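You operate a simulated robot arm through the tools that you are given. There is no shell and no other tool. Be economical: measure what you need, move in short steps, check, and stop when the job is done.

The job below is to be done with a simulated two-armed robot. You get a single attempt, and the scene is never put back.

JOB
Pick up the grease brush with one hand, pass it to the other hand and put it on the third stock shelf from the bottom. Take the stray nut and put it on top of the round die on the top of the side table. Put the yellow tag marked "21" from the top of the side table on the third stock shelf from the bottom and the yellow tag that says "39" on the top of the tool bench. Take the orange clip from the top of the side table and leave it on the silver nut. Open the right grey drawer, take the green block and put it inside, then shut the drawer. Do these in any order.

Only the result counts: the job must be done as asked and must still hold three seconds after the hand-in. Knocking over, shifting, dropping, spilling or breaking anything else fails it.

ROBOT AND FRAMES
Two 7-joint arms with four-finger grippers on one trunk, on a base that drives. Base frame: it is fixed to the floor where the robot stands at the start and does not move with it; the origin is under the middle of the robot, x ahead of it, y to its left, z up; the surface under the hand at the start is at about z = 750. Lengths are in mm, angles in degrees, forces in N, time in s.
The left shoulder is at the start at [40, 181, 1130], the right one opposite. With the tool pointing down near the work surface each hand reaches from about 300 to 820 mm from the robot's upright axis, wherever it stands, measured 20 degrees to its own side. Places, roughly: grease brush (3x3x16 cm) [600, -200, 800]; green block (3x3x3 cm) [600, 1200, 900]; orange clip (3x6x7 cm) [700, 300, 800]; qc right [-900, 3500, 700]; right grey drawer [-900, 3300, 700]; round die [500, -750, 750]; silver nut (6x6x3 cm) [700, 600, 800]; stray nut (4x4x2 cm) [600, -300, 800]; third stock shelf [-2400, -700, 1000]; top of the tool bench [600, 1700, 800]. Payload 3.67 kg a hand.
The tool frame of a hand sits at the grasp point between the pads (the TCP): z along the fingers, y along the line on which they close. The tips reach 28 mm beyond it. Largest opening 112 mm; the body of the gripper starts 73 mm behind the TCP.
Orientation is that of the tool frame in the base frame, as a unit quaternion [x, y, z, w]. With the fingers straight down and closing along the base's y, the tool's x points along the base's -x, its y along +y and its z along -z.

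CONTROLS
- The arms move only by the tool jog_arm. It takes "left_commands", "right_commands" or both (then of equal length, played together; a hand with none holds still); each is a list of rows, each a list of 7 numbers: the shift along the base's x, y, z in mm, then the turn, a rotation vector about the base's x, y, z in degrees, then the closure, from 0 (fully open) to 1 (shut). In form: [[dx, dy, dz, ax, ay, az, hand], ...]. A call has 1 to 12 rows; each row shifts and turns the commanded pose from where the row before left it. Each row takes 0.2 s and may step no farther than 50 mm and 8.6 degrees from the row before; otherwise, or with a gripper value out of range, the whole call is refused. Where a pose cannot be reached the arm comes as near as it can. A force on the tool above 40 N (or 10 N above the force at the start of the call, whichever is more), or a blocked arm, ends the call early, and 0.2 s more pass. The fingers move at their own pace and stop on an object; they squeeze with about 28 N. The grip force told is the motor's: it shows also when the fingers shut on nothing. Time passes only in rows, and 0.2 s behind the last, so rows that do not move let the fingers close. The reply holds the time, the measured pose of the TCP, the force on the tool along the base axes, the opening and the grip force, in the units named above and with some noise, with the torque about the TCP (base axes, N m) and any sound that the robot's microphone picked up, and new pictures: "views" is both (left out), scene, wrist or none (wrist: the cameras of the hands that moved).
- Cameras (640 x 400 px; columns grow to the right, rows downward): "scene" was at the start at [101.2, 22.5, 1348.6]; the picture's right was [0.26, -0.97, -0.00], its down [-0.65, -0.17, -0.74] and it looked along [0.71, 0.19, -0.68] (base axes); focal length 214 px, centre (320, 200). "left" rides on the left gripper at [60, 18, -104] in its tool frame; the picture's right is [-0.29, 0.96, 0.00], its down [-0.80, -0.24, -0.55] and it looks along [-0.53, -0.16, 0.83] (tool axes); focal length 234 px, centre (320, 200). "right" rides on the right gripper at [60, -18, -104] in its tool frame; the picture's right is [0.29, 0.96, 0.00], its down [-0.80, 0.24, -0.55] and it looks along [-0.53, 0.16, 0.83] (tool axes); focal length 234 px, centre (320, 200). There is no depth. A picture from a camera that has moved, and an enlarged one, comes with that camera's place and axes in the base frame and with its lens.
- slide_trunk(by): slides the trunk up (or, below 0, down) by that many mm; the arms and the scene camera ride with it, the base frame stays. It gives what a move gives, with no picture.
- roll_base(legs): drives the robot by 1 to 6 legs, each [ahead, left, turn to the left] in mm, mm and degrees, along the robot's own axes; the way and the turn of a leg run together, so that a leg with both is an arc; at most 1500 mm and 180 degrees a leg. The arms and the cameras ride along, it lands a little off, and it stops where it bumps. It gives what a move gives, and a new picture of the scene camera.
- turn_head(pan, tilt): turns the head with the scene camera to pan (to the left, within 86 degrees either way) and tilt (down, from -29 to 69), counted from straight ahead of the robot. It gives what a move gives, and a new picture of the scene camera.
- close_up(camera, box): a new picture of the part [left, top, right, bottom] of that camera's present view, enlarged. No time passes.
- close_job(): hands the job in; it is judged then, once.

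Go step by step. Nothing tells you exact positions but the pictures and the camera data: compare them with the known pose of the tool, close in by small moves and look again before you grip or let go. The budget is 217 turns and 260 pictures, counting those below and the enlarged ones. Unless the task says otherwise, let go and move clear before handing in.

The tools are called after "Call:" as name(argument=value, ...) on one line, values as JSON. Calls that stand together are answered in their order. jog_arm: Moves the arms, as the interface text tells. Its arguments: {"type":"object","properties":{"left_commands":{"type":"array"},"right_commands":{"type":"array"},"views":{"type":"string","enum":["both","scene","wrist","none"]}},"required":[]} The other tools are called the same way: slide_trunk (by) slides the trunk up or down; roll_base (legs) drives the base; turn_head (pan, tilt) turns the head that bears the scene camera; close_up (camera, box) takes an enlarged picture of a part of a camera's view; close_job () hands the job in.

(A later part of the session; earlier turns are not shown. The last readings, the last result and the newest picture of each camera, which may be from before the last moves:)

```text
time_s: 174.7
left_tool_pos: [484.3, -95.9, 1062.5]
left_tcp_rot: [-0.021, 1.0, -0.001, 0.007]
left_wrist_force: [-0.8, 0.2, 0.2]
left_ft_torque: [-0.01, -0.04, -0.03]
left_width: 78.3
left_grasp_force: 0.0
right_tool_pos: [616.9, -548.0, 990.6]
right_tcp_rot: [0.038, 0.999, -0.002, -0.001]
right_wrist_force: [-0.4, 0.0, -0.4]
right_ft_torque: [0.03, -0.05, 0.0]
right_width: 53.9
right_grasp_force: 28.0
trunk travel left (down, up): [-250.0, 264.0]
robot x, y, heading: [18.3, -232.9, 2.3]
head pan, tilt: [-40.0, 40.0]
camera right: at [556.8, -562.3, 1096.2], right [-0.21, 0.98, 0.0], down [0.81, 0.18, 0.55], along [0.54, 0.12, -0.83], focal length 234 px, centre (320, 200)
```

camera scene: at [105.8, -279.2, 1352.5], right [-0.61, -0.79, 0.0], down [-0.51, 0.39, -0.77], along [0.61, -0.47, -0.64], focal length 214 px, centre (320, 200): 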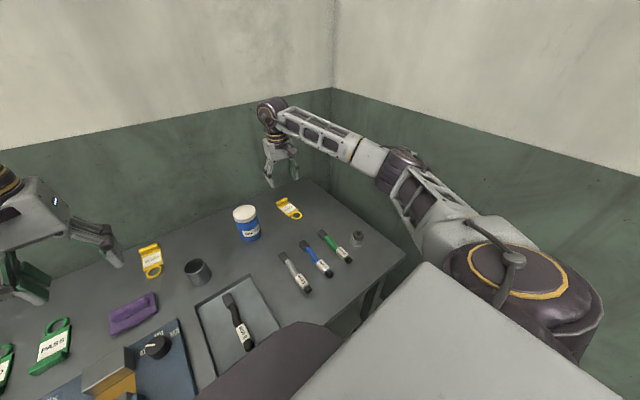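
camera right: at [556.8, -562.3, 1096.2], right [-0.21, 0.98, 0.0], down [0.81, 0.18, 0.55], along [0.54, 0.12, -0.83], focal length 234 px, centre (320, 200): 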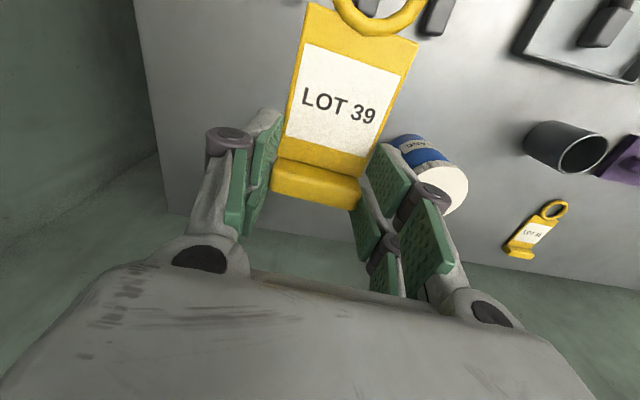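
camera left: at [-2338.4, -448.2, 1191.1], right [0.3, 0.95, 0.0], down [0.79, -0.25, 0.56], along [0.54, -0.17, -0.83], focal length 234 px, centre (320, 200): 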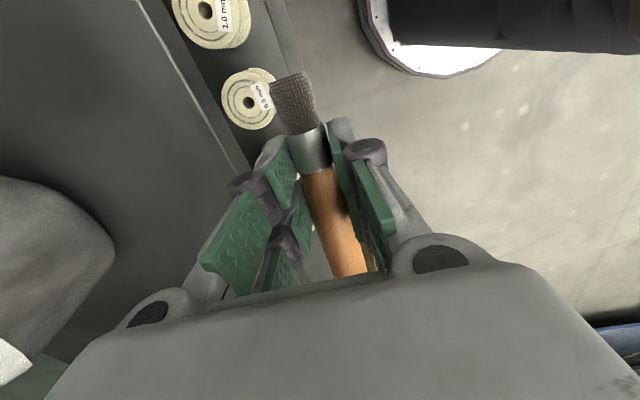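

Tag 39 held. Back away and move along to the tool bench.

Call:
roll_base(legs=[[-450, 0, -2], [0, 1500, 0]])

Call:
turn_head(pan=0, tilt=30)

```text
time_s: 184.9
left_tool_pos: [71.6, 1402.1, 1061.5]
left_tcp_rot: [0.015, 1.0, -0.001, 0.005]
left_wrist_force: [0.1, 1.0, 0.0]
left_ft_torque: [-0.02, 0.01, -0.02]
left_width: 78.4
left_grasp_force: 0.1
right_tool_pos: [171.3, 940.6, 990.0]
right_tcp_rot: [0.073, 0.997, -0.002, -0.002]
right_wrist_force: [-0.1, 0.1, -0.6]
right_ft_torque: [0.01, -0.02, 0.0]
right_width: 53.9
right_grasp_force: 28.4
trunk travel left (down, up): [-250.0, 264.0]
robot x, y, heading: [-402.2, 1299.7, -1.9]
head pan, tilt: [-40.0, 40.0]
camera scene: at [-320.3, 1247.1, 1352.4], right [-0.67, -0.74, 0.0], down [-0.48, 0.43, -0.77], along [0.57, -0.51, -0.64], focal length 214 px, centre (320, 200)
```

scene: 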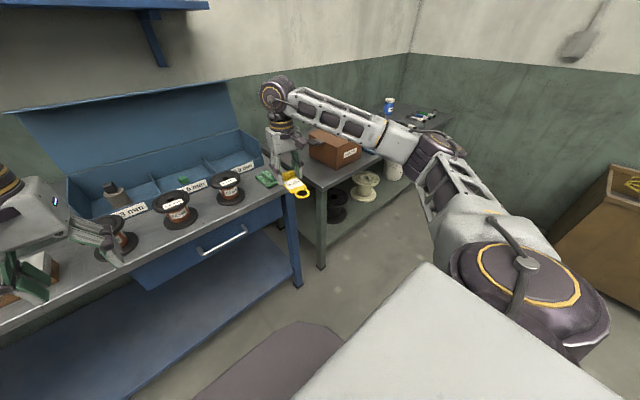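

```text
time_s: 186.0
left_tool_pos: [72.1, 1401.4, 1061.4]
left_tcp_rot: [0.016, 1.0, -0.001, 0.005]
left_wrist_force: [-0.6, 0.4, -0.1]
left_ft_torque: [-0.02, -0.04, -0.02]
left_width: 78.4
left_grasp_force: 0.1
right_tool_pos: [171.9, 941.0, 990.8]
right_tcp_rot: [0.073, 0.997, -0.001, -0.002]
right_wrist_force: [0.0, 0.5, -0.6]
right_ft_torque: [-0.01, 0.0, 0.02]
right_width: 53.8
right_grasp_force: 28.6
trunk travel left (down, up): [-250.0, 264.0]
robot x, y, heading: [-402.9, 1305.1, -1.8]
head pan, tilt: [0.0, 30.0]
camera scene: at [-293.2, 1300.6, 1367.7], right [-0.03, -1.0, 0.0], down [-0.5, 0.02, -0.87], along [0.87, -0.03, -0.5], focal length 214 px, centre (320, 200)
```

scene: 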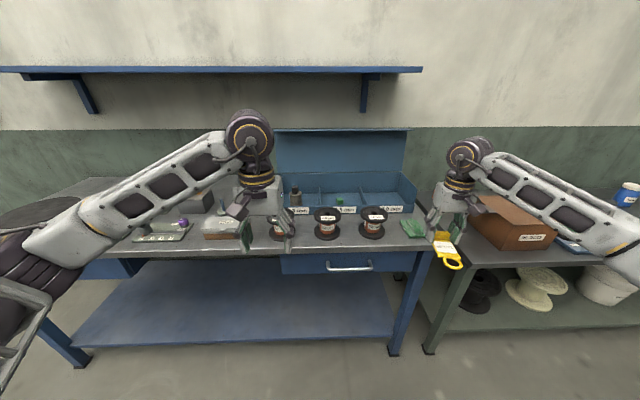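

Call:
close_up(camera="scene", box=[260, 120, 480, 280])

Call:
turn_head(pan=45, tilt=30)

```text
2.50 times, centred on (370, 200) of scene
camera zoom: at [-293.2, 1300.6, 1367.7], right [-0.03, -1.0, 0.0], down [-0.5, 0.02, -0.87], along [0.87, -0.03, -0.5], focal length 536 px, centre (195, 200)
```

zoom: 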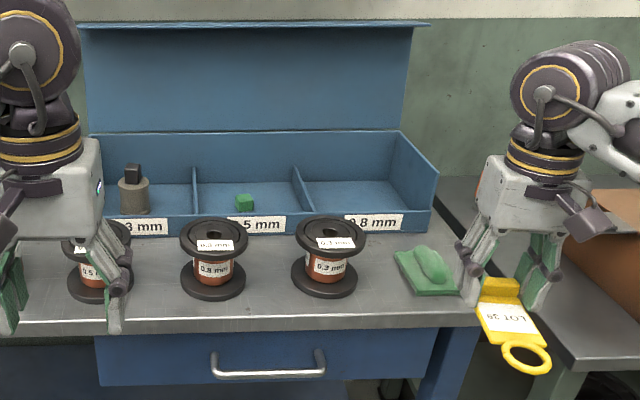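

```text
time_s: 187.1
left_tool_pos: [70.2, 1401.6, 1061.3]
left_tcp_rot: [0.016, 1.0, -0.001, 0.004]
left_wrist_force: [0.1, -0.8, 0.5]
left_ft_torque: [0.0, 0.01, -0.01]
left_width: 78.4
left_grasp_force: 0.0
right_tool_pos: [171.2, 942.1, 990.2]
right_tcp_rot: [0.073, 0.997, 0.0, -0.002]
right_wrist_force: [0.3, -1.1, -1.1]
right_ft_torque: [-0.02, 0.03, 0.0]
right_width: 53.8
right_grasp_force: 27.5
trunk travel left (down, up): [-250.0, 264.0]
robot x, y, heading: [-404.3, 1301.6, -2.0]
head pan, tilt: [45.0, 30.0]
camera scene: at [-317.5, 1365.4, 1367.8], right [0.68, -0.73, 0.0], down [-0.37, -0.34, -0.87], along [0.63, 0.59, -0.5], focal length 214 px, centre (320, 200)
```

scene: 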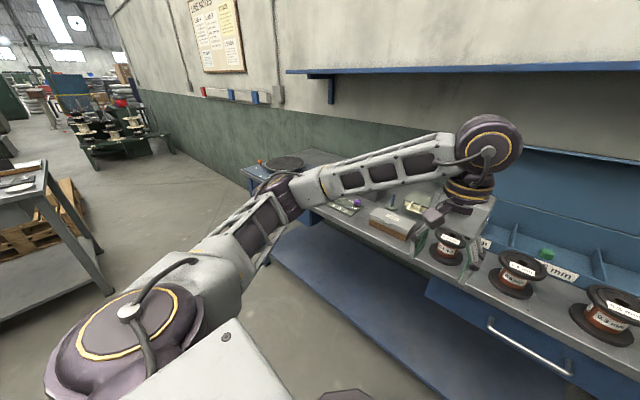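

Call:
roll_base(legs=[[0, 700, 2]])

Call:
turn_head(pan=0, tilt=35)

Call:
close_up(camera="right", box=[0, 0, 640, 400])

```text
time_s: 191.1
left_tool_pos: [67.7, 2137.2, 1060.6]
left_tcp_rot: [-0.015, 1.0, 0.0, 0.006]
left_wrist_force: [0.2, 0.4, 0.0]
left_ft_torque: [0.01, -0.01, -0.01]
left_width: 78.1
left_grasp_force: 0.0
right_tool_pos: [195.7, 1683.6, 991.2]
right_tcp_rot: [0.044, 0.999, -0.001, -0.003]
right_wrist_force: [0.8, 0.0, 0.1]
right_ft_torque: [0.0, 0.03, 0.01]
right_width: 53.7
right_grasp_force: 27.7
trunk travel left (down, up): [-250.0, 264.0]
robot x, y, heading: [-405.2, 2009.4, 1.5]
head pan, tilt: [45.0, 30.0]
camera scene: at [-319.2, 2078.0, 1367.8], right [0.73, -0.69, 0.0], down [-0.34, -0.36, -0.87], along [0.6, 0.63, -0.5], focal length 214 px, centre (320, 200)
```

scene: 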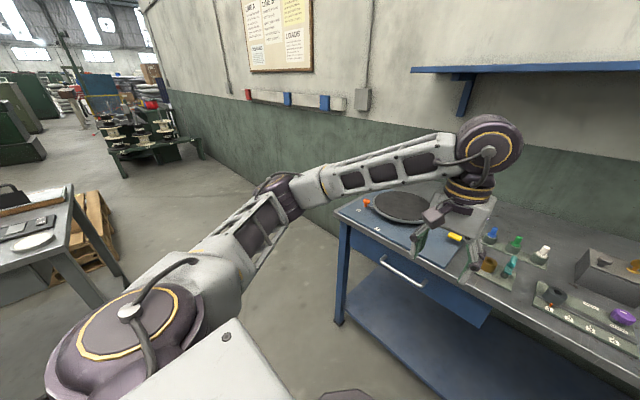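

```text
time_s: 192.2
left_tool_pos: [67.6, 2136.4, 1061.4]
left_tcp_rot: [-0.016, 1.0, -0.002, 0.005]
left_wrist_force: [0.4, 0.4, 0.2]
left_ft_torque: [0.06, -0.03, 0.02]
left_width: 78.6
left_grasp_force: 0.1
right_tool_pos: [194.0, 1683.9, 989.7]
right_tcp_rot: [0.043, 0.999, -0.001, -0.001]
right_wrist_force: [0.1, -0.9, -0.7]
right_ft_torque: [0.02, -0.02, 0.01]
right_width: 53.9
right_grasp_force: 27.9
trunk travel left (down, up): [-250.0, 264.0]
robot x, y, heading: [-404.4, 2011.0, 1.6]
head pan, tilt: [0.0, 35.0]
camera scene: at [-293.4, 2014.5, 1360.0], right [0.03, -1.0, 0.0], down [-0.57, -0.02, -0.82], along [0.82, 0.02, -0.57], focal length 214 px, centre (320, 200)
```

scene: 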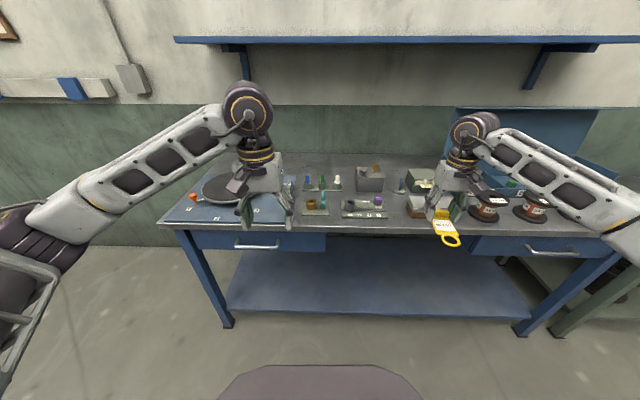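

```text
1.00 times, centred on (320, 200) of right (not enlarged: the box is as wide or as high as the picture)
camera zoom: at [133.7, 1670.5, 1095.5], right [-0.2, 0.98, 0.0], down [0.82, 0.17, 0.55], along [0.54, 0.11, -0.83], focal length 234 px, centre (320, 200)
```

zoom: 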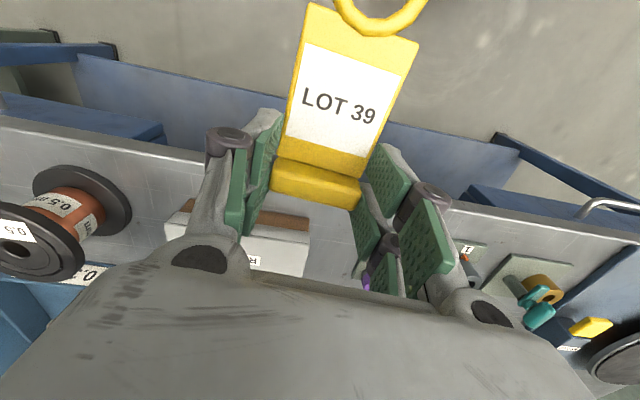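

Call:
close_up(camera="scene", box=[270, 140, 470, 260])

```text
3.20 times, centred on (370, 200) of scene
camera zoom: at [-293.4, 2014.5, 1360.0], right [0.03, -1.0, 0.0], down [-0.57, -0.02, -0.82], along [0.82, 0.02, -0.57], focal length 686 px, centre (160, 200)
```

zoom: 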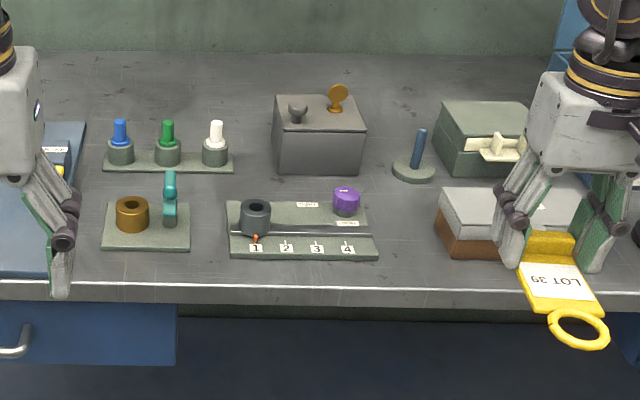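

A free strip lies at the back of the bench behind the bottle tray (x≈700–900, y≈1850–2140). I turn the tag along y and drive in.

Call:
jog_arm(right_commands=[[0, 0, 0, 0, 0, -8.5, 1], [0, 0, 0, 0, 0, -8.5, 1], [0, 0, 0, 0, 0, -8.5, 1], [0, 0, 0, 0, 0, -8.5, 1], [0, 0, 0, 0, 0, -8.5, 1], [0, 0, 0, 0, 0, -8.5, 1], [0, 0, 0, 0, 0, -8.5, 1], [0, 0, 0, 0, 0, -8.5, 1], [0, 0, 0, 0, 0, -8.5, 1], [0, 0, 0, 0, 0, -8.5, 1]], views="none")

Call:
roll_base(legs=[[0, 210, -1.5], [400, 0, 0]])

Call:
turn_head(pan=-25, tilt=40)

Call:
close_up(camera="right", box=[0, 0, 640, 400])

```text
time_s: 194.4
left_tool_pos: [67.1, 2136.1, 1061.4]
left_tcp_rot: [-0.014, 1.0, 0.0, 0.006]
left_wrist_force: [-0.5, -0.2, 0.1]
left_ft_torque: [-0.03, 0.04, 0.01]
left_width: 78.5
left_grasp_force: 0.1
right_tool_pos: [194.3, 1684.5, 990.4]
right_tcp_rot: [0.708, 0.707, 0.001, -0.002]
right_wrist_force: [-0.1, -0.1, -0.6]
right_ft_torque: [-0.03, 0.0, -0.01]
right_width: 53.8
right_grasp_force: 27.8
trunk travel left (down, up): [-250.0, 264.0]
robot x, y, heading: [-397.2, 2011.1, 1.6]
head pan, tilt: [0.0, 35.0]
```

```text
time_s: 198.2
left_tool_pos: [467.5, 2336.7, 1062.0]
left_tcp_rot: [-0.006, 1.0, -0.001, 0.005]
left_wrist_force: [0.2, 0.4, -0.6]
left_ft_torque: [-0.01, 0.0, 0.05]
left_width: 78.1
left_grasp_force: 0.0
right_tool_pos: [587.2, 1879.8, 989.7]
right_tcp_rot: [0.713, 0.701, 0.001, -0.001]
right_wrist_force: [1.0, 0.1, -0.1]
right_ft_torque: [0.0, -0.02, -0.01]
right_width: 53.8
right_grasp_force: 28.1
trunk travel left (down, up): [-250.0, 264.0]
robot x, y, heading: [-5.1, 2221.7, 0.5]
head pan, tilt: [0.0, 35.0]
camera scene: at [105.7, 2220.0, 1359.9], right [0.01, -1.0, 0.0], down [-0.57, 0.0, -0.82], along [0.82, 0.01, -0.57], focal length 214 px, centre (320, 200)
```

scene: 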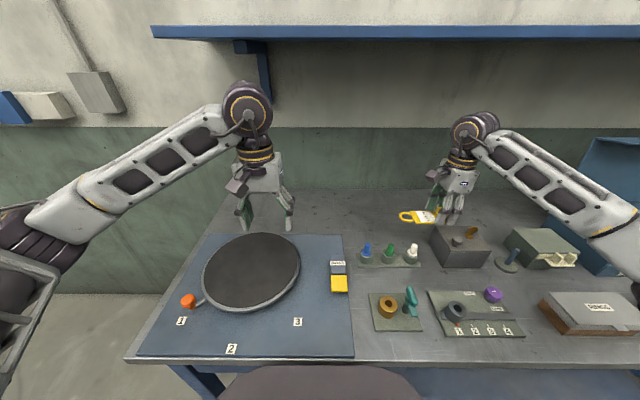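

```text
time_s: 199.1
left_tool_pos: [466.9, 2335.7, 1061.5]
left_tcp_rot: [-0.006, 1.0, -0.001, 0.005]
left_wrist_force: [-0.7, -0.1, -0.1]
left_ft_torque: [0.02, -0.01, -0.03]
left_width: 78.3
left_grasp_force: 0.1
right_tool_pos: [587.6, 1879.5, 990.3]
right_tcp_rot: [0.714, 0.7, 0.0, -0.002]
right_wrist_force: [0.7, -0.8, -1.0]
right_ft_torque: [0.0, -0.01, -0.01]
right_width: 53.7
right_grasp_force: 27.9
trunk travel left (down, up): [-250.0, 264.0]
robot x, y, heading: [-4.2, 2217.9, 0.6]
head pan, tilt: [-25.0, 40.0]
camera scene: at [94.1, 2184.0, 1352.5], right [-0.41, -0.91, 0.0], down [-0.58, 0.27, -0.77], along [0.7, -0.32, -0.64], focal length 214 px, centre (320, 200)
```

scene: 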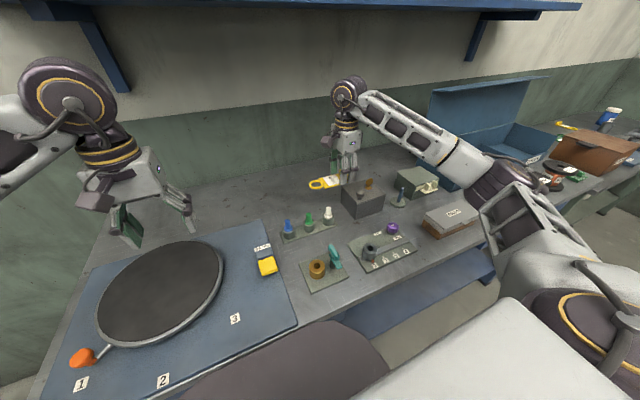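

```text
1.00 times, centred on (320, 200) of right (not enlarged: the box is as wide or as high as the picture)
camera zoom: at [570.4, 1939.6, 1095.3], right [0.96, 0.27, 0.0], down [0.23, -0.8, 0.55], along [0.15, -0.53, -0.83], focal length 234 px, centre (320, 200)
```

zoom: 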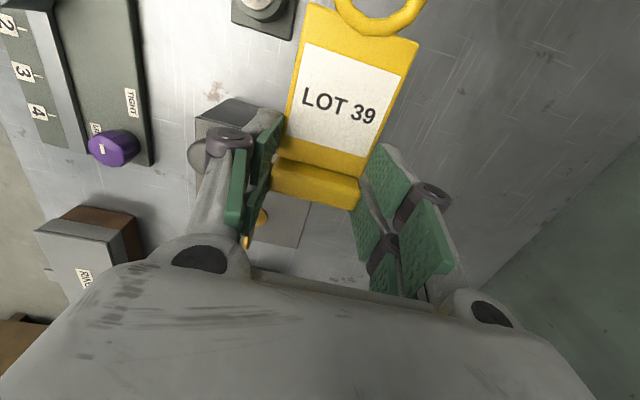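

Moving the tag to [735, 1930] and down.

Call:
jog_arm(right_commands=[[40, 14, 0, 0, 0, 0, 1], [40, 14, 0, 0, 0, 0, 1], [40, 14, -10, 0, 0, 0, 1], [27, 8, -30, 0, 0, 0, 1], [0, 0, -40, 0, 0, 0, 1], [0, 0, -20, 0, 0, 0, 1]])

Call:
close_up(camera="scene", box=[260, 120, 420, 240])

```text
time_s: 200.5
left_tool_pos: [469.4, 2335.2, 1060.9]
left_tcp_rot: [-0.006, 1.0, -0.001, 0.006]
left_wrist_force: [0.5, 0.4, -0.1]
left_ft_torque: [-0.04, 0.02, 0.01]
left_width: 78.6
left_grasp_force: 0.1
right_tool_pos: [737.9, 1930.9, 890.3]
right_tcp_rot: [0.714, 0.7, 0.0, -0.001]
right_wrist_force: [-0.4, -0.3, -0.3]
right_ft_torque: [-0.02, 0.01, 0.02]
right_width: 53.5
right_grasp_force: 28.3
trunk travel left (down, up): [-250.0, 264.0]
robot x, y, heading: [-3.7, 2217.8, 0.6]
head pan, tilt: [-25.0, 40.0]
camera scene: at [95.0, 2184.3, 1352.4], right [-0.42, -0.91, 0.0], down [-0.59, 0.27, -0.77], along [0.7, -0.32, -0.64], focal length 214 px, centre (320, 200)
camera right: at [722.1, 1989.7, 995.6], right [0.96, 0.27, 0.0], down [0.23, -0.8, 0.55], along [0.15, -0.53, -0.83], focal length 234 px, centre (320, 200)
```

scene: 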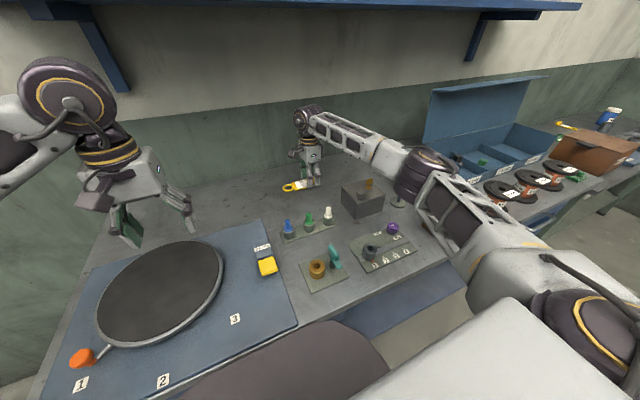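
right: 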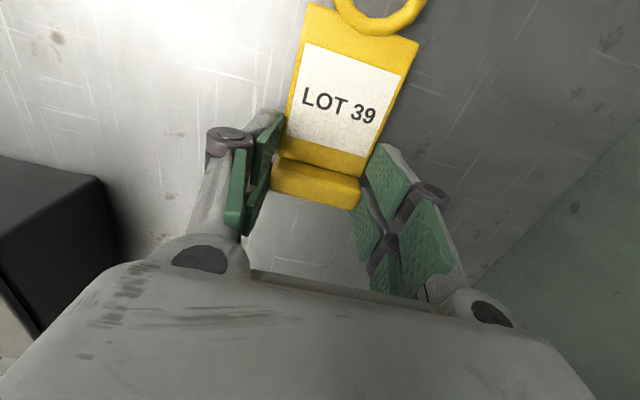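

```text
3.33 times, centred on (340, 180) of scene
camera zoom: at [95.0, 2184.3, 1352.4], right [-0.42, -0.91, 0.0], down [-0.59, 0.27, -0.77], along [0.7, -0.32, -0.64], focal length 715 px, centre (253, 267)
```

zoom: 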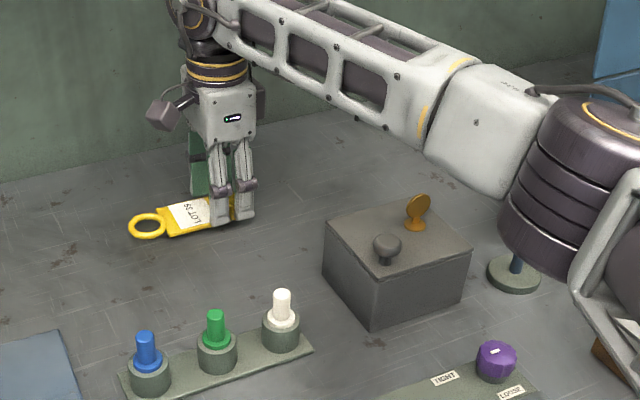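

Call:
jog_arm(right_commands=[[0, 0, -30, 0, 0, 0, 1], [0, 0, -15, 0, 0, 0, 1], [0, 0, -5, 0, 0, 0, 1], [0, 0, 0, 0, 0, 0, 1]], views="none")

Call:
close_up(camera="scene", box=[260, 120, 420, 240])

```text
time_s: 201.0
left_tool_pos: [465.8, 2335.6, 1059.8]
left_tcp_rot: [-0.005, 1.0, 0.0, 0.007]
left_wrist_force: [0.7, -0.5, 0.1]
left_ft_torque: [-0.03, 0.05, -0.03]
left_width: 78.4
left_grasp_force: 0.0
right_tool_pos: [741.6, 1930.4, 879.6]
right_tcp_rot: [0.714, 0.7, 0.009, 0.001]
right_wrist_force: [-4.5, -0.9, 16.7]
right_ft_torque: [-0.13, 0.15, -0.05]
right_width: 54.2
right_grasp_force: 28.0
trunk travel left (down, up): [-250.0, 264.0]
robot x, y, heading: [-2.8, 2221.2, 0.5]
head pan, tilt: [-25.0, 40.0]
stopped in row 2 (right hand): the force on the tool passed its limit at 53 N (the readings are from after the stop); the commanded pose is now the measured one
```

```text
3.33 times, centred on (340, 180) of scene
camera zoom: at [93.4, 2183.9, 1352.5], right [-0.42, -0.91, 0.0], down [-0.58, 0.27, -0.77], along [0.7, -0.32, -0.64], focal length 715 px, centre (253, 267)
```

zoom: 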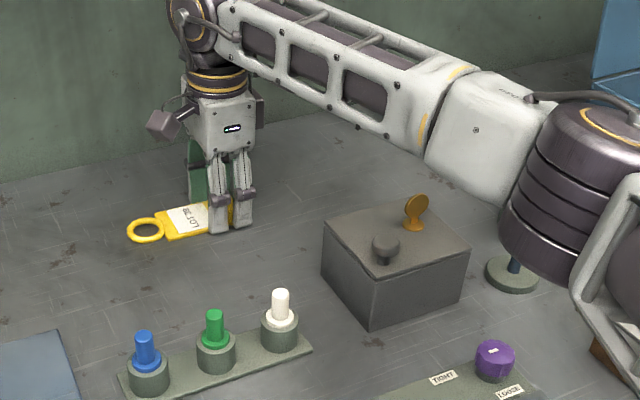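

Bench surface met (z≈848). Ease up, release and lift.

Call:
jog_arm(right_commands=[[0, 0, 1, 0, 0, 0, 1], [0, 0, 0, 0, 0, 0, 0.46], [0, 0, 0, 0, 0, 0, 0.42], [0, 0, 0, 0, 0, 0, 0.42], [0, 0, 15, 0, 0, 0, 0.42], [0, 0, 35, 0, 0, 0, 0.42], [0, 0, 45, 0, 0, 0, 0.42], [-20, 0, 40, 0, 0, 0, 0.42]], views="none")

Call:
close_up(camera="scene", box=[260, 100, 420, 240])

```text
time_s: 202.8
left_tool_pos: [466.4, 2335.2, 1061.4]
left_tcp_rot: [-0.005, 1.0, 0.0, 0.006]
left_wrist_force: [-0.6, 0.1, -0.1]
left_ft_torque: [0.01, -0.03, -0.01]
left_width: 78.4
left_grasp_force: 0.0
right_tool_pos: [720.0, 1928.6, 1014.1]
right_tcp_rot: [0.714, 0.7, 0.007, 0.0]
right_wrist_force: [-0.7, 0.6, -0.7]
right_ft_torque: [-0.02, -0.02, 0.02]
right_width: 65.0
right_grasp_force: 0.1
trunk travel left (down, up): [-250.0, 264.0]
robot x, y, heading: [-5.1, 2218.1, 0.4]
head pan, tilt: [-25.0, 40.0]
```

```text
2.86 times, centred on (340, 170) of scene
camera zoom: at [92.8, 2183.3, 1352.6], right [-0.42, -0.91, 0.0], down [-0.58, 0.27, -0.77], along [0.7, -0.32, -0.64], focal length 613 px, centre (263, 286)
```

zoom: 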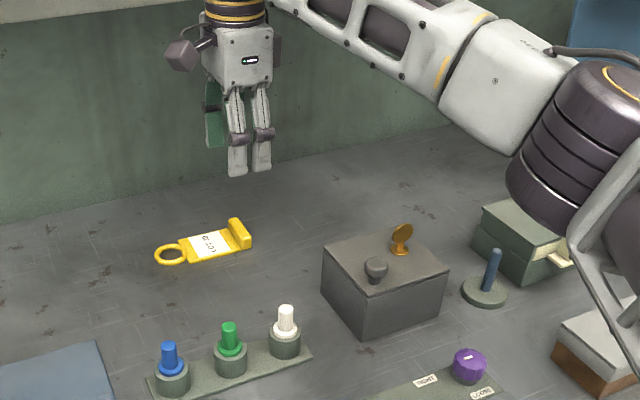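

Tag 39 lies on the bench. Next the green block (about [562, 1181]). I retract and re-yaw the right hand, then strafe right.

Call:
jog_arm(right_commands=[[-25, 0, 2, 0, 0, 8.2, 0.4], [-25, 0, 2, 0, 0, 8.2, 0.4], [-25, 0, 2, 0, 0, 8.2, 0.4], [-25, 0, 2, 0, 0, 8.2, 0.4], [-25, 0, 2, 0, 0, 8.2, 0.4], [-25, 0, 2, 0, 0, 8.2, 0.4], [-25, 0, 2, 0, 0, 8.2, 0.4], [-25, 0, 2, 0, 0, 8.2, 0.4], [-25, 0, 2, 0, 0, 8.2, 0.4], [-25, 0, 2, 0, 0, 8.2, 0.4], [-15, 0, 2, 0, 0, 8.2, 0.4]], views="none")

Call:
roll_base(legs=[[0, -740, 0]])

Call:
close_up(camera="right", box=[0, 0, 640, 400])

```text
time_s: 205.2
left_tool_pos: [467.2, 2334.5, 1061.5]
left_tcp_rot: [-0.006, 1.0, -0.001, 0.005]
left_wrist_force: [-1.1, -0.1, 0.6]
left_ft_torque: [0.02, 0.0, -0.01]
left_width: 78.4
left_grasp_force: 0.0
right_tool_pos: [456.0, 1929.8, 1034.7]
right_tcp_rot: [0.007, 1.0, 0.005, -0.004]
right_wrist_force: [-0.1, 0.0, 0.0]
right_ft_torque: [0.02, -0.02, 0.0]
right_width: 67.2
right_grasp_force: 0.1
trunk travel left (down, up): [-250.0, 264.0]
robot x, y, heading: [-6.2, 2220.5, 0.4]
head pan, tilt: [-25.0, 40.0]
```

```text
time_s: 209.3
left_tool_pos: [470.1, 1582.3, 1061.0]
left_tcp_rot: [0.002, 1.0, -0.001, 0.005]
left_wrist_force: [-0.4, -1.0, -0.4]
left_ft_torque: [0.03, -0.01, -0.01]
left_width: 78.2
left_grasp_force: 0.1
right_tool_pos: [454.5, 1176.4, 1033.3]
right_tcp_rot: [0.014, 1.0, 0.007, -0.004]
right_wrist_force: [1.7, 0.1, -0.2]
right_ft_torque: [0.01, -0.02, 0.03]
right_width: 67.0
right_grasp_force: 0.0
trunk travel left (down, up): [-250.0, 264.0]
robot x, y, heading: [-3.3, 1467.4, -0.3]
head pan, tilt: [-25.0, 40.0]
camera scene: at [95.2, 1434.5, 1352.4], right [-0.43, -0.9, 0.0], down [-0.58, 0.27, -0.77], along [0.69, -0.33, -0.64], focal length 214 px, centre (320, 200)
```

scene: 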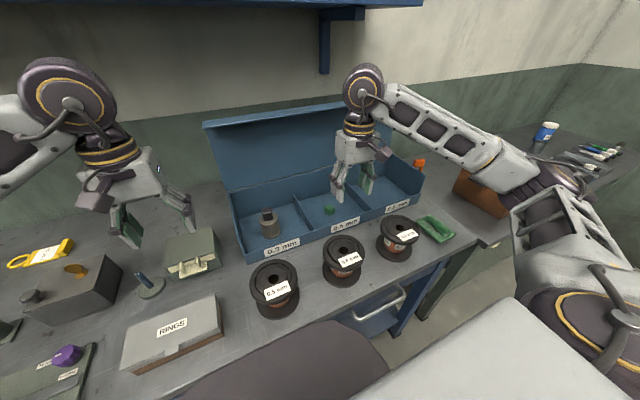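

```text
1.00 times, centred on (320, 200) of right (not enlarged: the box is as wide or as high as the picture)
camera zoom: at [394.5, 1158.6, 1138.7], right [-0.26, 0.96, 0.01], down [0.81, 0.21, 0.55], along [0.53, 0.15, -0.84], focal length 234 px, centre (320, 200)
```

zoom: 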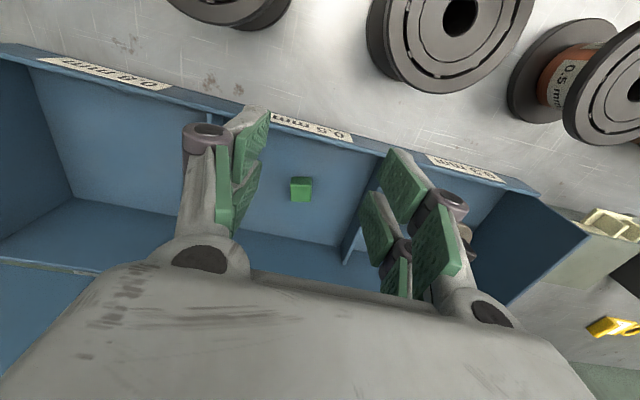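

Call:
close_up(camera="right", box=[260, 150, 360, 220])

Call:
jog_arm(right_commands=[[32, 2, -5, 0, 0, 0, 0.4], [32, 2, -20, 0, 0, 0, 0.4], [32, 0, -30, 0, 0, 0, 0.4], [0, 0, -30, 0, 0, 0, 0.4]], views="wrist")

```text
5.71 times, centred on (310, 185) of right
camera zoom: at [394.5, 1158.6, 1138.7], right [-0.26, 0.96, 0.01], down [0.81, 0.21, 0.55], along [0.53, 0.15, -0.84], focal length 1338 px, centre (377, 286)
```

zoom: 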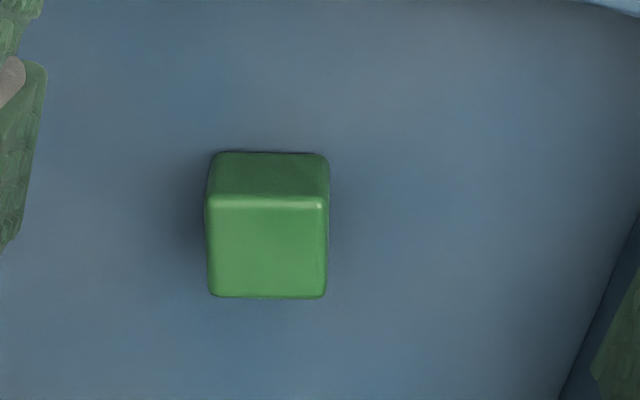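

```text
time_s: 210.3
left_tool_pos: [471.0, 1581.1, 1061.8]
left_tcp_rot: [0.001, 1.0, 0.0, 0.006]
left_wrist_force: [-0.1, -1.0, 0.1]
left_ft_torque: [0.03, -0.03, 0.0]
left_width: 78.3
left_grasp_force: 0.0
right_tool_pos: [551.2, 1178.4, 949.6]
right_tcp_rot: [0.013, 1.0, 0.006, -0.004]
right_wrist_force: [0.8, 0.0, 0.1]
right_ft_torque: [-0.01, 0.02, -0.03]
right_width: 67.1
right_grasp_force: 0.0
trunk travel left (down, up): [-250.0, 264.0]
robot x, y, heading: [-9.4, 1470.8, -0.0]
head pan, tilt: [-25.0, 40.0]
camera right: at [491.6, 1161.2, 1054.6], right [-0.26, 0.96, 0.01], down [0.81, 0.21, 0.55], along [0.53, 0.16, -0.83], focal length 234 px, centre (320, 200)
```

right: 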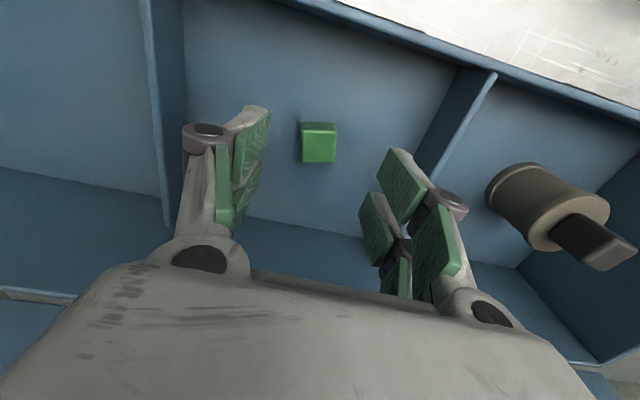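

Call:
jog_arm(right_commands=[[2, 1, -15, 0, 0, 8, 0.4], [2, 1, -15, 0, 0, 8, 0.4], [0, 0, -10, 0, 0, 0, 0.4]], views="wrist")

```text
time_s: 211.1
left_tool_pos: [469.7, 1582.1, 1062.1]
left_tcp_rot: [0.0, 1.0, -0.001, 0.004]
left_wrist_force: [0.2, -0.3, -0.3]
left_ft_torque: [0.01, -0.01, -0.03]
left_width: 78.3
left_grasp_force: 0.1
right_tool_pos: [552.6, 1182.5, 908.5]
right_tcp_rot: [-0.126, 0.992, 0.006, -0.005]
right_wrist_force: [0.0, -1.2, 0.3]
right_ft_torque: [-0.02, -0.02, -0.01]
right_width: 67.3
right_grasp_force: 0.1
trunk travel left (down, up): [-250.0, 264.0]
robot x, y, heading: [-4.1, 1467.3, -0.2]
head pan, tilt: [-25.0, 40.0]
camera right: at [501.5, 1148.4, 1013.6], right [-0.52, 0.85, 0.01], down [0.72, 0.43, 0.55], along [0.46, 0.29, -0.84], focal length 234 px, centre (320, 200)
```

right: 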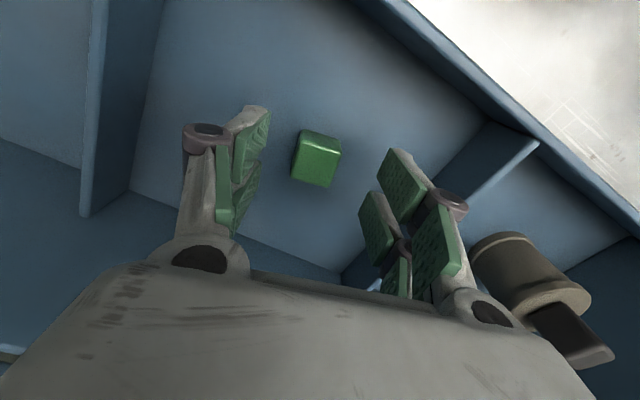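

Call:
jog_arm(right_commands=[[-2, -2, -12, 0, 0, 0, 0.4], [0, 0, -10, 0, 0, 0, 0.4], [0, 0, 0, 0, 0, 0, 0.4]], views="wrist")

```text
time_s: 211.9
left_tool_pos: [470.2, 1581.9, 1061.6]
left_tcp_rot: [0.001, 1.0, -0.001, 0.004]
left_wrist_force: [0.3, 0.5, -0.3]
left_ft_torque: [0.0, -0.02, 0.01]
left_width: 78.6
left_grasp_force: 0.1
right_tool_pos: [553.0, 1179.2, 888.5]
right_tcp_rot: [-0.125, 0.992, 0.004, -0.005]
right_wrist_force: [0.7, 0.1, 0.4]
right_ft_torque: [0.0, -0.03, 0.02]
right_width: 67.3
right_grasp_force: 0.0
trunk travel left (down, up): [-250.0, 264.0]
robot x, y, heading: [0.4, 1470.1, -0.1]
head pan, tilt: [-25.0, 40.0]
camera right: at [500.2, 1146.1, 992.3], right [-0.52, 0.86, 0.01], down [0.72, 0.43, 0.55], along [0.47, 0.29, -0.83], focal length 234 px, centre (320, 200)
```

right: 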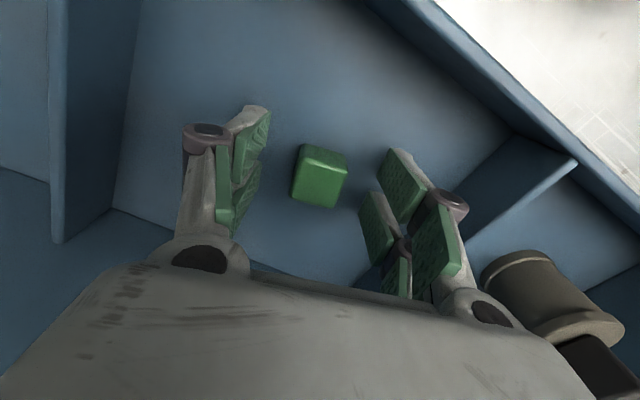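

Call:
jog_arm(right_commands=[[0, 0, -2, 0, 0, 0, 1], [0, 0, 0, 0, 0, 0, 1], [0, 0, 0, 0, 0, 0, 1], [0, 0, 10, 0, 0, 0, 1], [0, 0, 40, 0, 0, 0, 1], [0, 0, 45, 0, 0, 0, 1], [-30, 0, 35, 0, 0, -4, 1], [-40, 0, 10, 0, 0, -4, 1], [-40, 0, 0, 0, 0, -4, 1]], views="wrist")

```text
time_s: 213.9
left_tool_pos: [470.3, 1581.7, 1062.6]
left_tcp_rot: [0.001, 1.0, -0.001, 0.006]
left_wrist_force: [-0.9, -0.5, 0.3]
left_ft_torque: [-0.02, -0.03, -0.03]
left_width: 78.5
left_grasp_force: 0.2
right_tool_pos: [440.4, 1178.4, 1026.4]
right_tcp_rot: [-0.021, 1.0, 0.005, -0.004]
right_wrist_force: [-1.2, 0.3, 0.8]
right_ft_torque: [0.0, -0.02, 0.05]
right_width: 27.2
right_grasp_force: 27.8
trunk travel left (down, up): [-250.0, 264.0]
robot x, y, heading: [-2.0, 1470.9, -0.1]
head pan, tilt: [-25.0, 40.0]
camera right: at [381.4, 1156.6, 1131.9], right [-0.33, 0.94, 0.01], down [0.79, 0.27, 0.55], along [0.52, 0.19, -0.83], focal length 234 px, centre (320, 200)
```

right: 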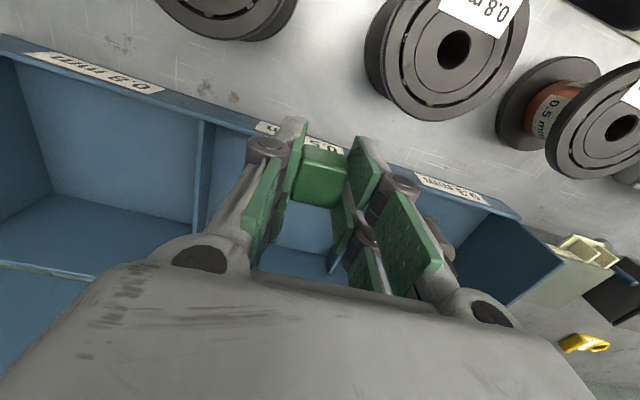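

Green block held. Back off and look for the QC table with the drawers.

Call:
roll_base(legs=[[-650, 0, 0], [0, 0, 60]])

Call:
turn_head(pan=40, tilt=20)

```text
time_s: 220.5
left_tool_pos: [-485.0, 1941.4, 1060.8]
left_tcp_rot: [-0.482, 0.876, 0.001, 0.005]
left_wrist_force: [-0.9, 0.4, 0.0]
left_ft_torque: [-0.03, 0.0, 0.03]
left_width: 78.5
left_grasp_force: 0.1
right_tool_pos: [-160.8, 1700.8, 1026.1]
right_tcp_rot: [-0.501, 0.865, 0.002, -0.006]
right_wrist_force: [0.1, 0.1, 0.1]
right_ft_torque: [0.03, -0.03, -0.01]
right_width: 27.3
right_grasp_force: 28.3
trunk travel left (down, up): [-250.0, 264.0]
robot x, y, heading: [-644.8, 1478.4, 57.4]
head pan, tilt: [-25.0, 40.0]
camera scene: at [-561.0, 1545.8, 1352.4], right [0.54, -0.84, 0.0], down [-0.54, -0.35, -0.77], along [0.65, 0.41, -0.64], focal length 214 px, centre (320, 200)
```

scene: 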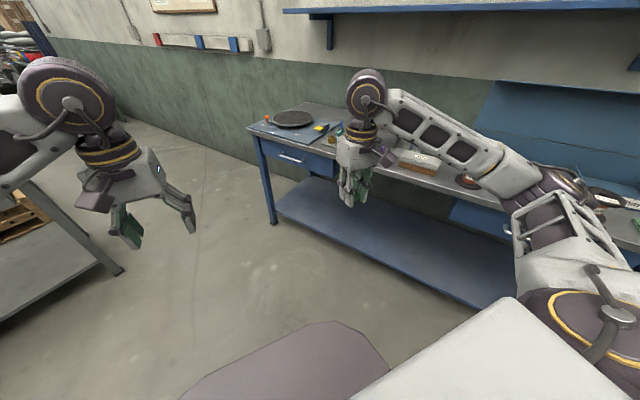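

```text
time_s: 221.8
left_tool_pos: [-485.9, 1940.5, 1061.2]
left_tcp_rot: [-0.482, 0.876, 0.001, 0.005]
left_wrist_force: [0.3, 0.1, -0.5]
left_ft_torque: [0.02, -0.01, 0.0]
left_width: 78.2
left_grasp_force: 0.1
right_tool_pos: [-159.5, 1701.5, 1025.3]
right_tcp_rot: [-0.501, 0.865, 0.002, -0.007]
right_wrist_force: [-0.4, -0.6, 0.2]
right_ft_torque: [-0.03, -0.01, 0.0]
right_width: 26.9
right_grasp_force: 28.1
trunk travel left (down, up): [-250.0, 264.0]
robot x, y, heading: [-645.3, 1478.9, 57.4]
head pan, tilt: [40.0, 20.0]
camera scene: at [-644.6, 1592.3, 1383.8], right [0.99, 0.13, 0.0], down [0.04, -0.34, -0.94], along [-0.12, 0.93, -0.34], focal length 214 px, centre (320, 200)
```

scene: 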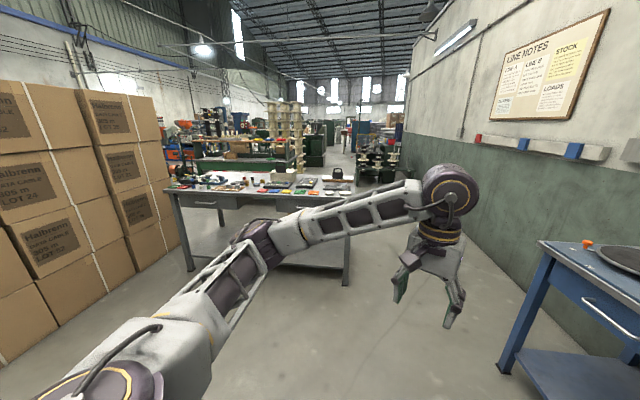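

The QC table is ahead, its drawers facing me. I turn to face it and approach.

Call:
roll_base(legs=[[0, 0, 32.6], [850, 0, 0]])

Call:
turn_head(pan=10, tilt=28)

Call:
close_up(camera="scene", box=[160, 120, 480, 320])

```text
time_s: 228.2
left_tool_pos: [-756.5, 2803.3, 1061.1]
left_tcp_rot: [-0.707, 0.708, 0.003, 0.004]
left_wrist_force: [0.6, 0.1, -0.2]
left_ft_torque: [-0.01, -0.01, 0.03]
left_width: 78.5
left_grasp_force: 0.1
right_tool_pos: [-352.9, 2772.1, 1026.4]
right_tcp_rot: [0.722, -0.692, 0.0, 0.007]
right_wrist_force: [-0.6, -0.9, -0.8]
right_ft_torque: [0.0, -0.01, 0.0]
right_width: 26.9
right_grasp_force: 27.5
trunk travel left (down, up): [-250.0, 264.0]
robot x, y, heading: [-645.9, 2325.6, 89.8]
head pan, tilt: [40.0, 20.0]
camera scene: at [-703.4, 2422.7, 1383.8], right [0.77, 0.64, 0.0], down [0.22, -0.26, -0.94], along [-0.6, 0.72, -0.34], focal length 214 px, centre (320, 200)
```

scene: 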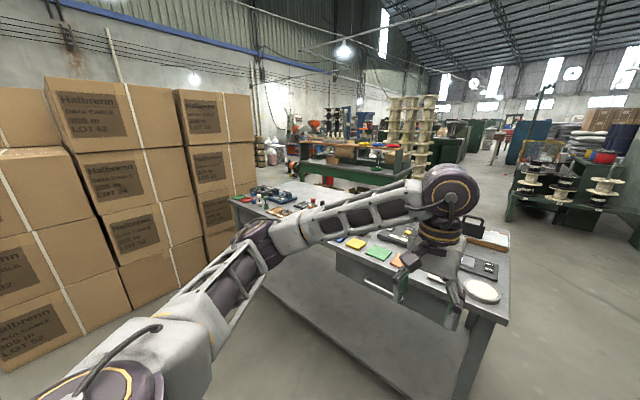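

```text
time_s: 229.2
left_tool_pos: [-756.0, 2802.1, 1060.1]
left_tcp_rot: [-0.706, 0.708, 0.003, 0.005]
left_wrist_force: [-0.2, -0.1, 0.4]
left_ft_torque: [0.02, 0.02, -0.04]
left_width: 78.3
left_grasp_force: 0.1
right_tool_pos: [-353.2, 2772.4, 1025.4]
right_tcp_rot: [0.722, -0.692, 0.0, 0.007]
right_wrist_force: [0.0, 0.0, -1.6]
right_ft_torque: [-0.03, 0.01, 0.02]
right_width: 27.1
right_grasp_force: 28.0
trunk travel left (down, up): [-250.0, 264.0]
robot x, y, heading: [-648.7, 2329.6, 89.7]
head pan, tilt: [10.0, 28.0]
camera scene: at [-659.4, 2440.6, 1371.0], right [0.99, 0.17, 0.0], down [0.08, -0.46, -0.88], along [-0.15, 0.87, -0.47], focal length 214 px, centre (320, 200)
```

scene: 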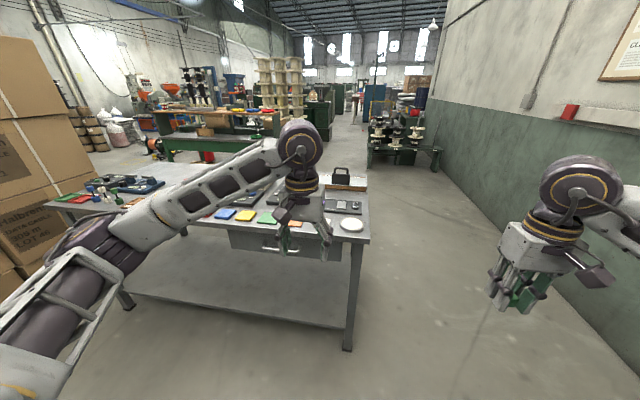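

```text
2.00 times, centred on (320, 220) of scene
camera zoom: at [-659.4, 2440.6, 1371.0], right [0.99, 0.17, 0.0], down [0.08, -0.46, -0.88], along [-0.15, 0.87, -0.47], focal length 429 px, centre (320, 160)
```

zoom: 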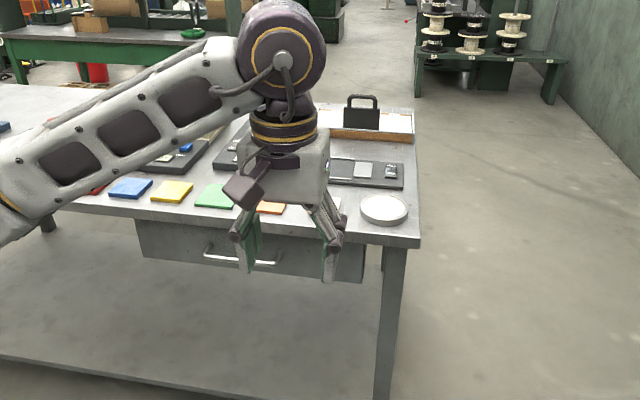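

Right drawer handle is a horizontal bar at about [−950, 3135, 745]. I shift left, lower the trunk and turn the left hand to grip it from the front (closing vertically).

Call:
roll_base(legs=[[0, 200, 0]])

Call:
slide_trunk(by=-150)

Call:
jog_arm(left_commands=[[0, 0, 0, 0, 0, 8.2, 0.3], [0, 0, 0, 0, 0, 8.2, 0.3], [0, 0, 0, 0, 0, 8.2, 0.3], [0, 0, 0, 0, 0, 8.2, 0.3], [0, 0, 0, 0, 0, 8.2, 0.3], [0, 0, 0, 0, 0, 8.2, 0.3], [0, 0, 0, 0, 0, 8.2, 0.3], [0, 0, 0, 0, 0, 8.2, 0.3], [0, 0, 0, 0, 0, 8.2, 0.3], [0, 0, 0, 0, 0, 8.2, 0.3], [0, 0, 0, 0, 0, 8, 0.3]], views="none")

Call:
jog_arm(left_commands=[[0, -5, -5, 8.2, 0, 0, 0.3], [0, -5, -5, 8.2, 0, 0, 0.3], [0, -5, -5, 8.2, 0, 0, 0.3], [0, -5, -5, 8.2, 0, 0, 0.3], [0, -5, -5, 8.2, 0, 0, 0.3], [0, 0, -5, 8.2, 0, 0, 0.3], [0, 0, -5, 8.2, 0, 0, 0.3], [0, 0, -5, 8.2, 0, 0, 0.3], [0, 0, -5, 8.2, 0, 0, 0.3], [0, 0, -5, 8.2, 0, 0, 0.3], [0, 0, 0, 8, 0, 0, 0.3]])

```text
time_s: 230.8
left_tool_pos: [-952.5, 2803.5, 1061.1]
left_tcp_rot: [-0.704, 0.711, 0.002, 0.005]
left_wrist_force: [-0.1, -0.2, -0.7]
left_ft_torque: [0.0, -0.04, 0.0]
left_width: 78.6
left_grasp_force: 0.1
right_tool_pos: [-549.7, 2773.2, 1025.9]
right_tcp_rot: [0.72, -0.694, -0.001, 0.006]
right_wrist_force: [-0.4, 0.7, -0.9]
right_ft_torque: [-0.04, -0.01, 0.0]
right_width: 27.0
right_grasp_force: 27.7
trunk travel left (down, up): [-250.0, 264.0]
robot x, y, heading: [-841.3, 2328.9, 89.6]
head pan, tilt: [10.0, 28.0]
camera scene: at [-858.0, 2442.1, 1370.9], right [0.99, 0.16, 0.0], down [0.08, -0.46, -0.88], along [-0.14, 0.87, -0.47], focal length 214 px, centre (320, 200)
```

scene: 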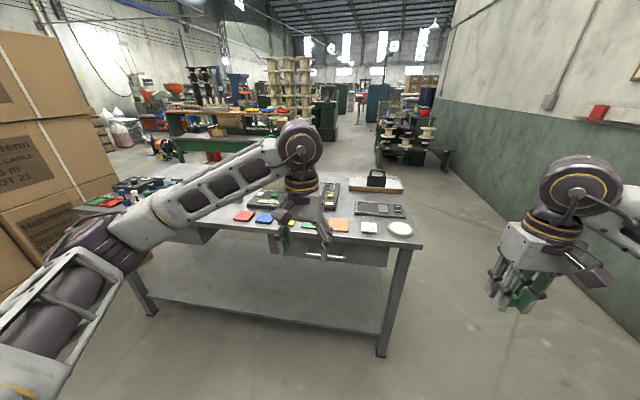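

```text
time_s: 232.5
left_tool_pos: [-951.5, 2803.3, 911.7]
left_tcp_rot: [-0.705, 0.709, 0.003, 0.005]
left_wrist_force: [-1.1, -0.6, 0.3]
left_ft_torque: [0.02, -0.01, 0.0]
left_width: 78.6
left_grasp_force: 0.1
right_tool_pos: [-549.3, 2773.0, 875.7]
right_tcp_rot: [0.72, -0.694, -0.001, 0.007]
right_wrist_force: [-1.0, -0.5, -0.5]
right_ft_torque: [0.03, -0.01, 0.01]
right_width: 27.1
right_grasp_force: 27.8
trunk travel left (down, up): [-100.0, 414.0]
robot x, y, heading: [-841.6, 2330.7, 89.4]
head pan, tilt: [10.0, 28.0]
```

```text
time_s: 234.9
left_tool_pos: [-953.0, 2803.7, 910.3]
left_tcp_rot: [1.0, -0.002, -0.006, -0.001]
left_wrist_force: [-0.3, -0.1, -0.4]
left_ft_torque: [-0.01, 0.0, 0.01]
left_width: 78.5
left_grasp_force: 0.1
right_tool_pos: [-549.9, 2771.3, 875.6]
right_tcp_rot: [0.72, -0.694, 0.0, 0.007]
right_wrist_force: [-0.2, 1.2, 0.2]
right_ft_torque: [-0.01, 0.0, 0.01]
right_width: 27.0
right_grasp_force: 28.0
trunk travel left (down, up): [-100.0, 414.0]
robot x, y, heading: [-839.2, 2332.0, 89.6]
head pan, tilt: [10.0, 28.0]
```

```text
time_s: 237.5
left_tool_pos: [-921.9, 2803.1, 814.3]
left_tcp_rot: [0.744, 0.001, -0.003, -0.668]
left_wrist_force: [-0.1, 0.2, -0.3]
left_ft_torque: [-0.02, 0.0, 0.02]
left_width: 78.5
left_grasp_force: 0.1
left hand out of reach, approached as far as the arm can: row 6, 7, 8, 9
right_tool_pos: [-550.0, 2771.8, 875.1]
right_tcp_rot: [0.721, -0.693, 0.0, 0.006]
right_wrist_force: [-0.8, 1.1, 0.2]
right_ft_torque: [-0.03, 0.0, -0.03]
right_width: 27.2
right_grasp_force: 27.8
trunk travel left (down, up): [-100.0, 414.0]
robot x, y, heading: [-843.9, 2332.0, 89.2]
head pan, tilt: [10.0, 28.0]
stopped in row 11 (left hand): the arm was blocked; the commanded pose is now the measured one
camera scene: at [-858.2, 2441.7, 1220.0], right [0.99, 0.17, 0.0], down [0.08, -0.46, -0.88], along [-0.15, 0.87, -0.47], focal length 214 px, centre (320, 200)
camera left: at [-861.9, 2698.8, 807.7], right [-0.29, -0.11, -0.95], down [-0.79, -0.53, 0.3], along [-0.54, 0.84, 0.07], focal length 234 px, centre (320, 200)
```

scene: 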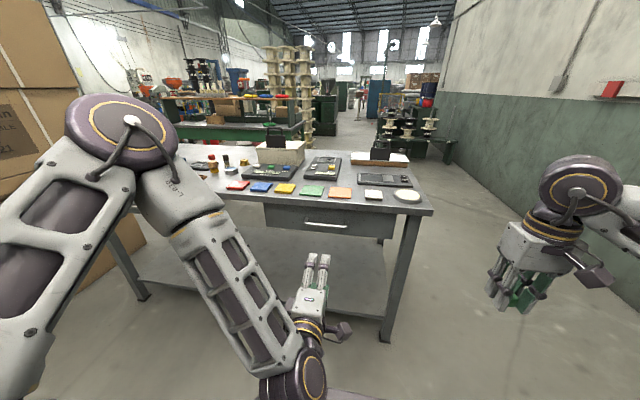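
left: 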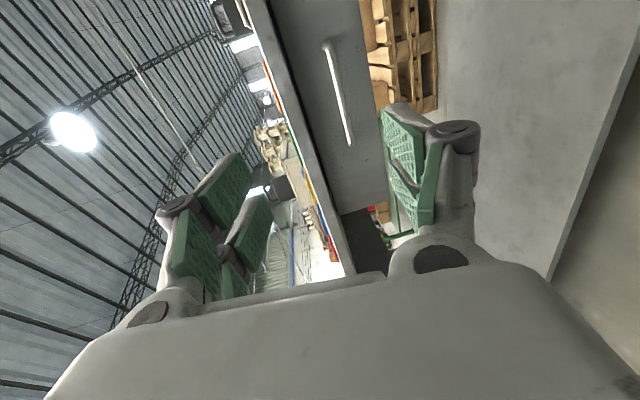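

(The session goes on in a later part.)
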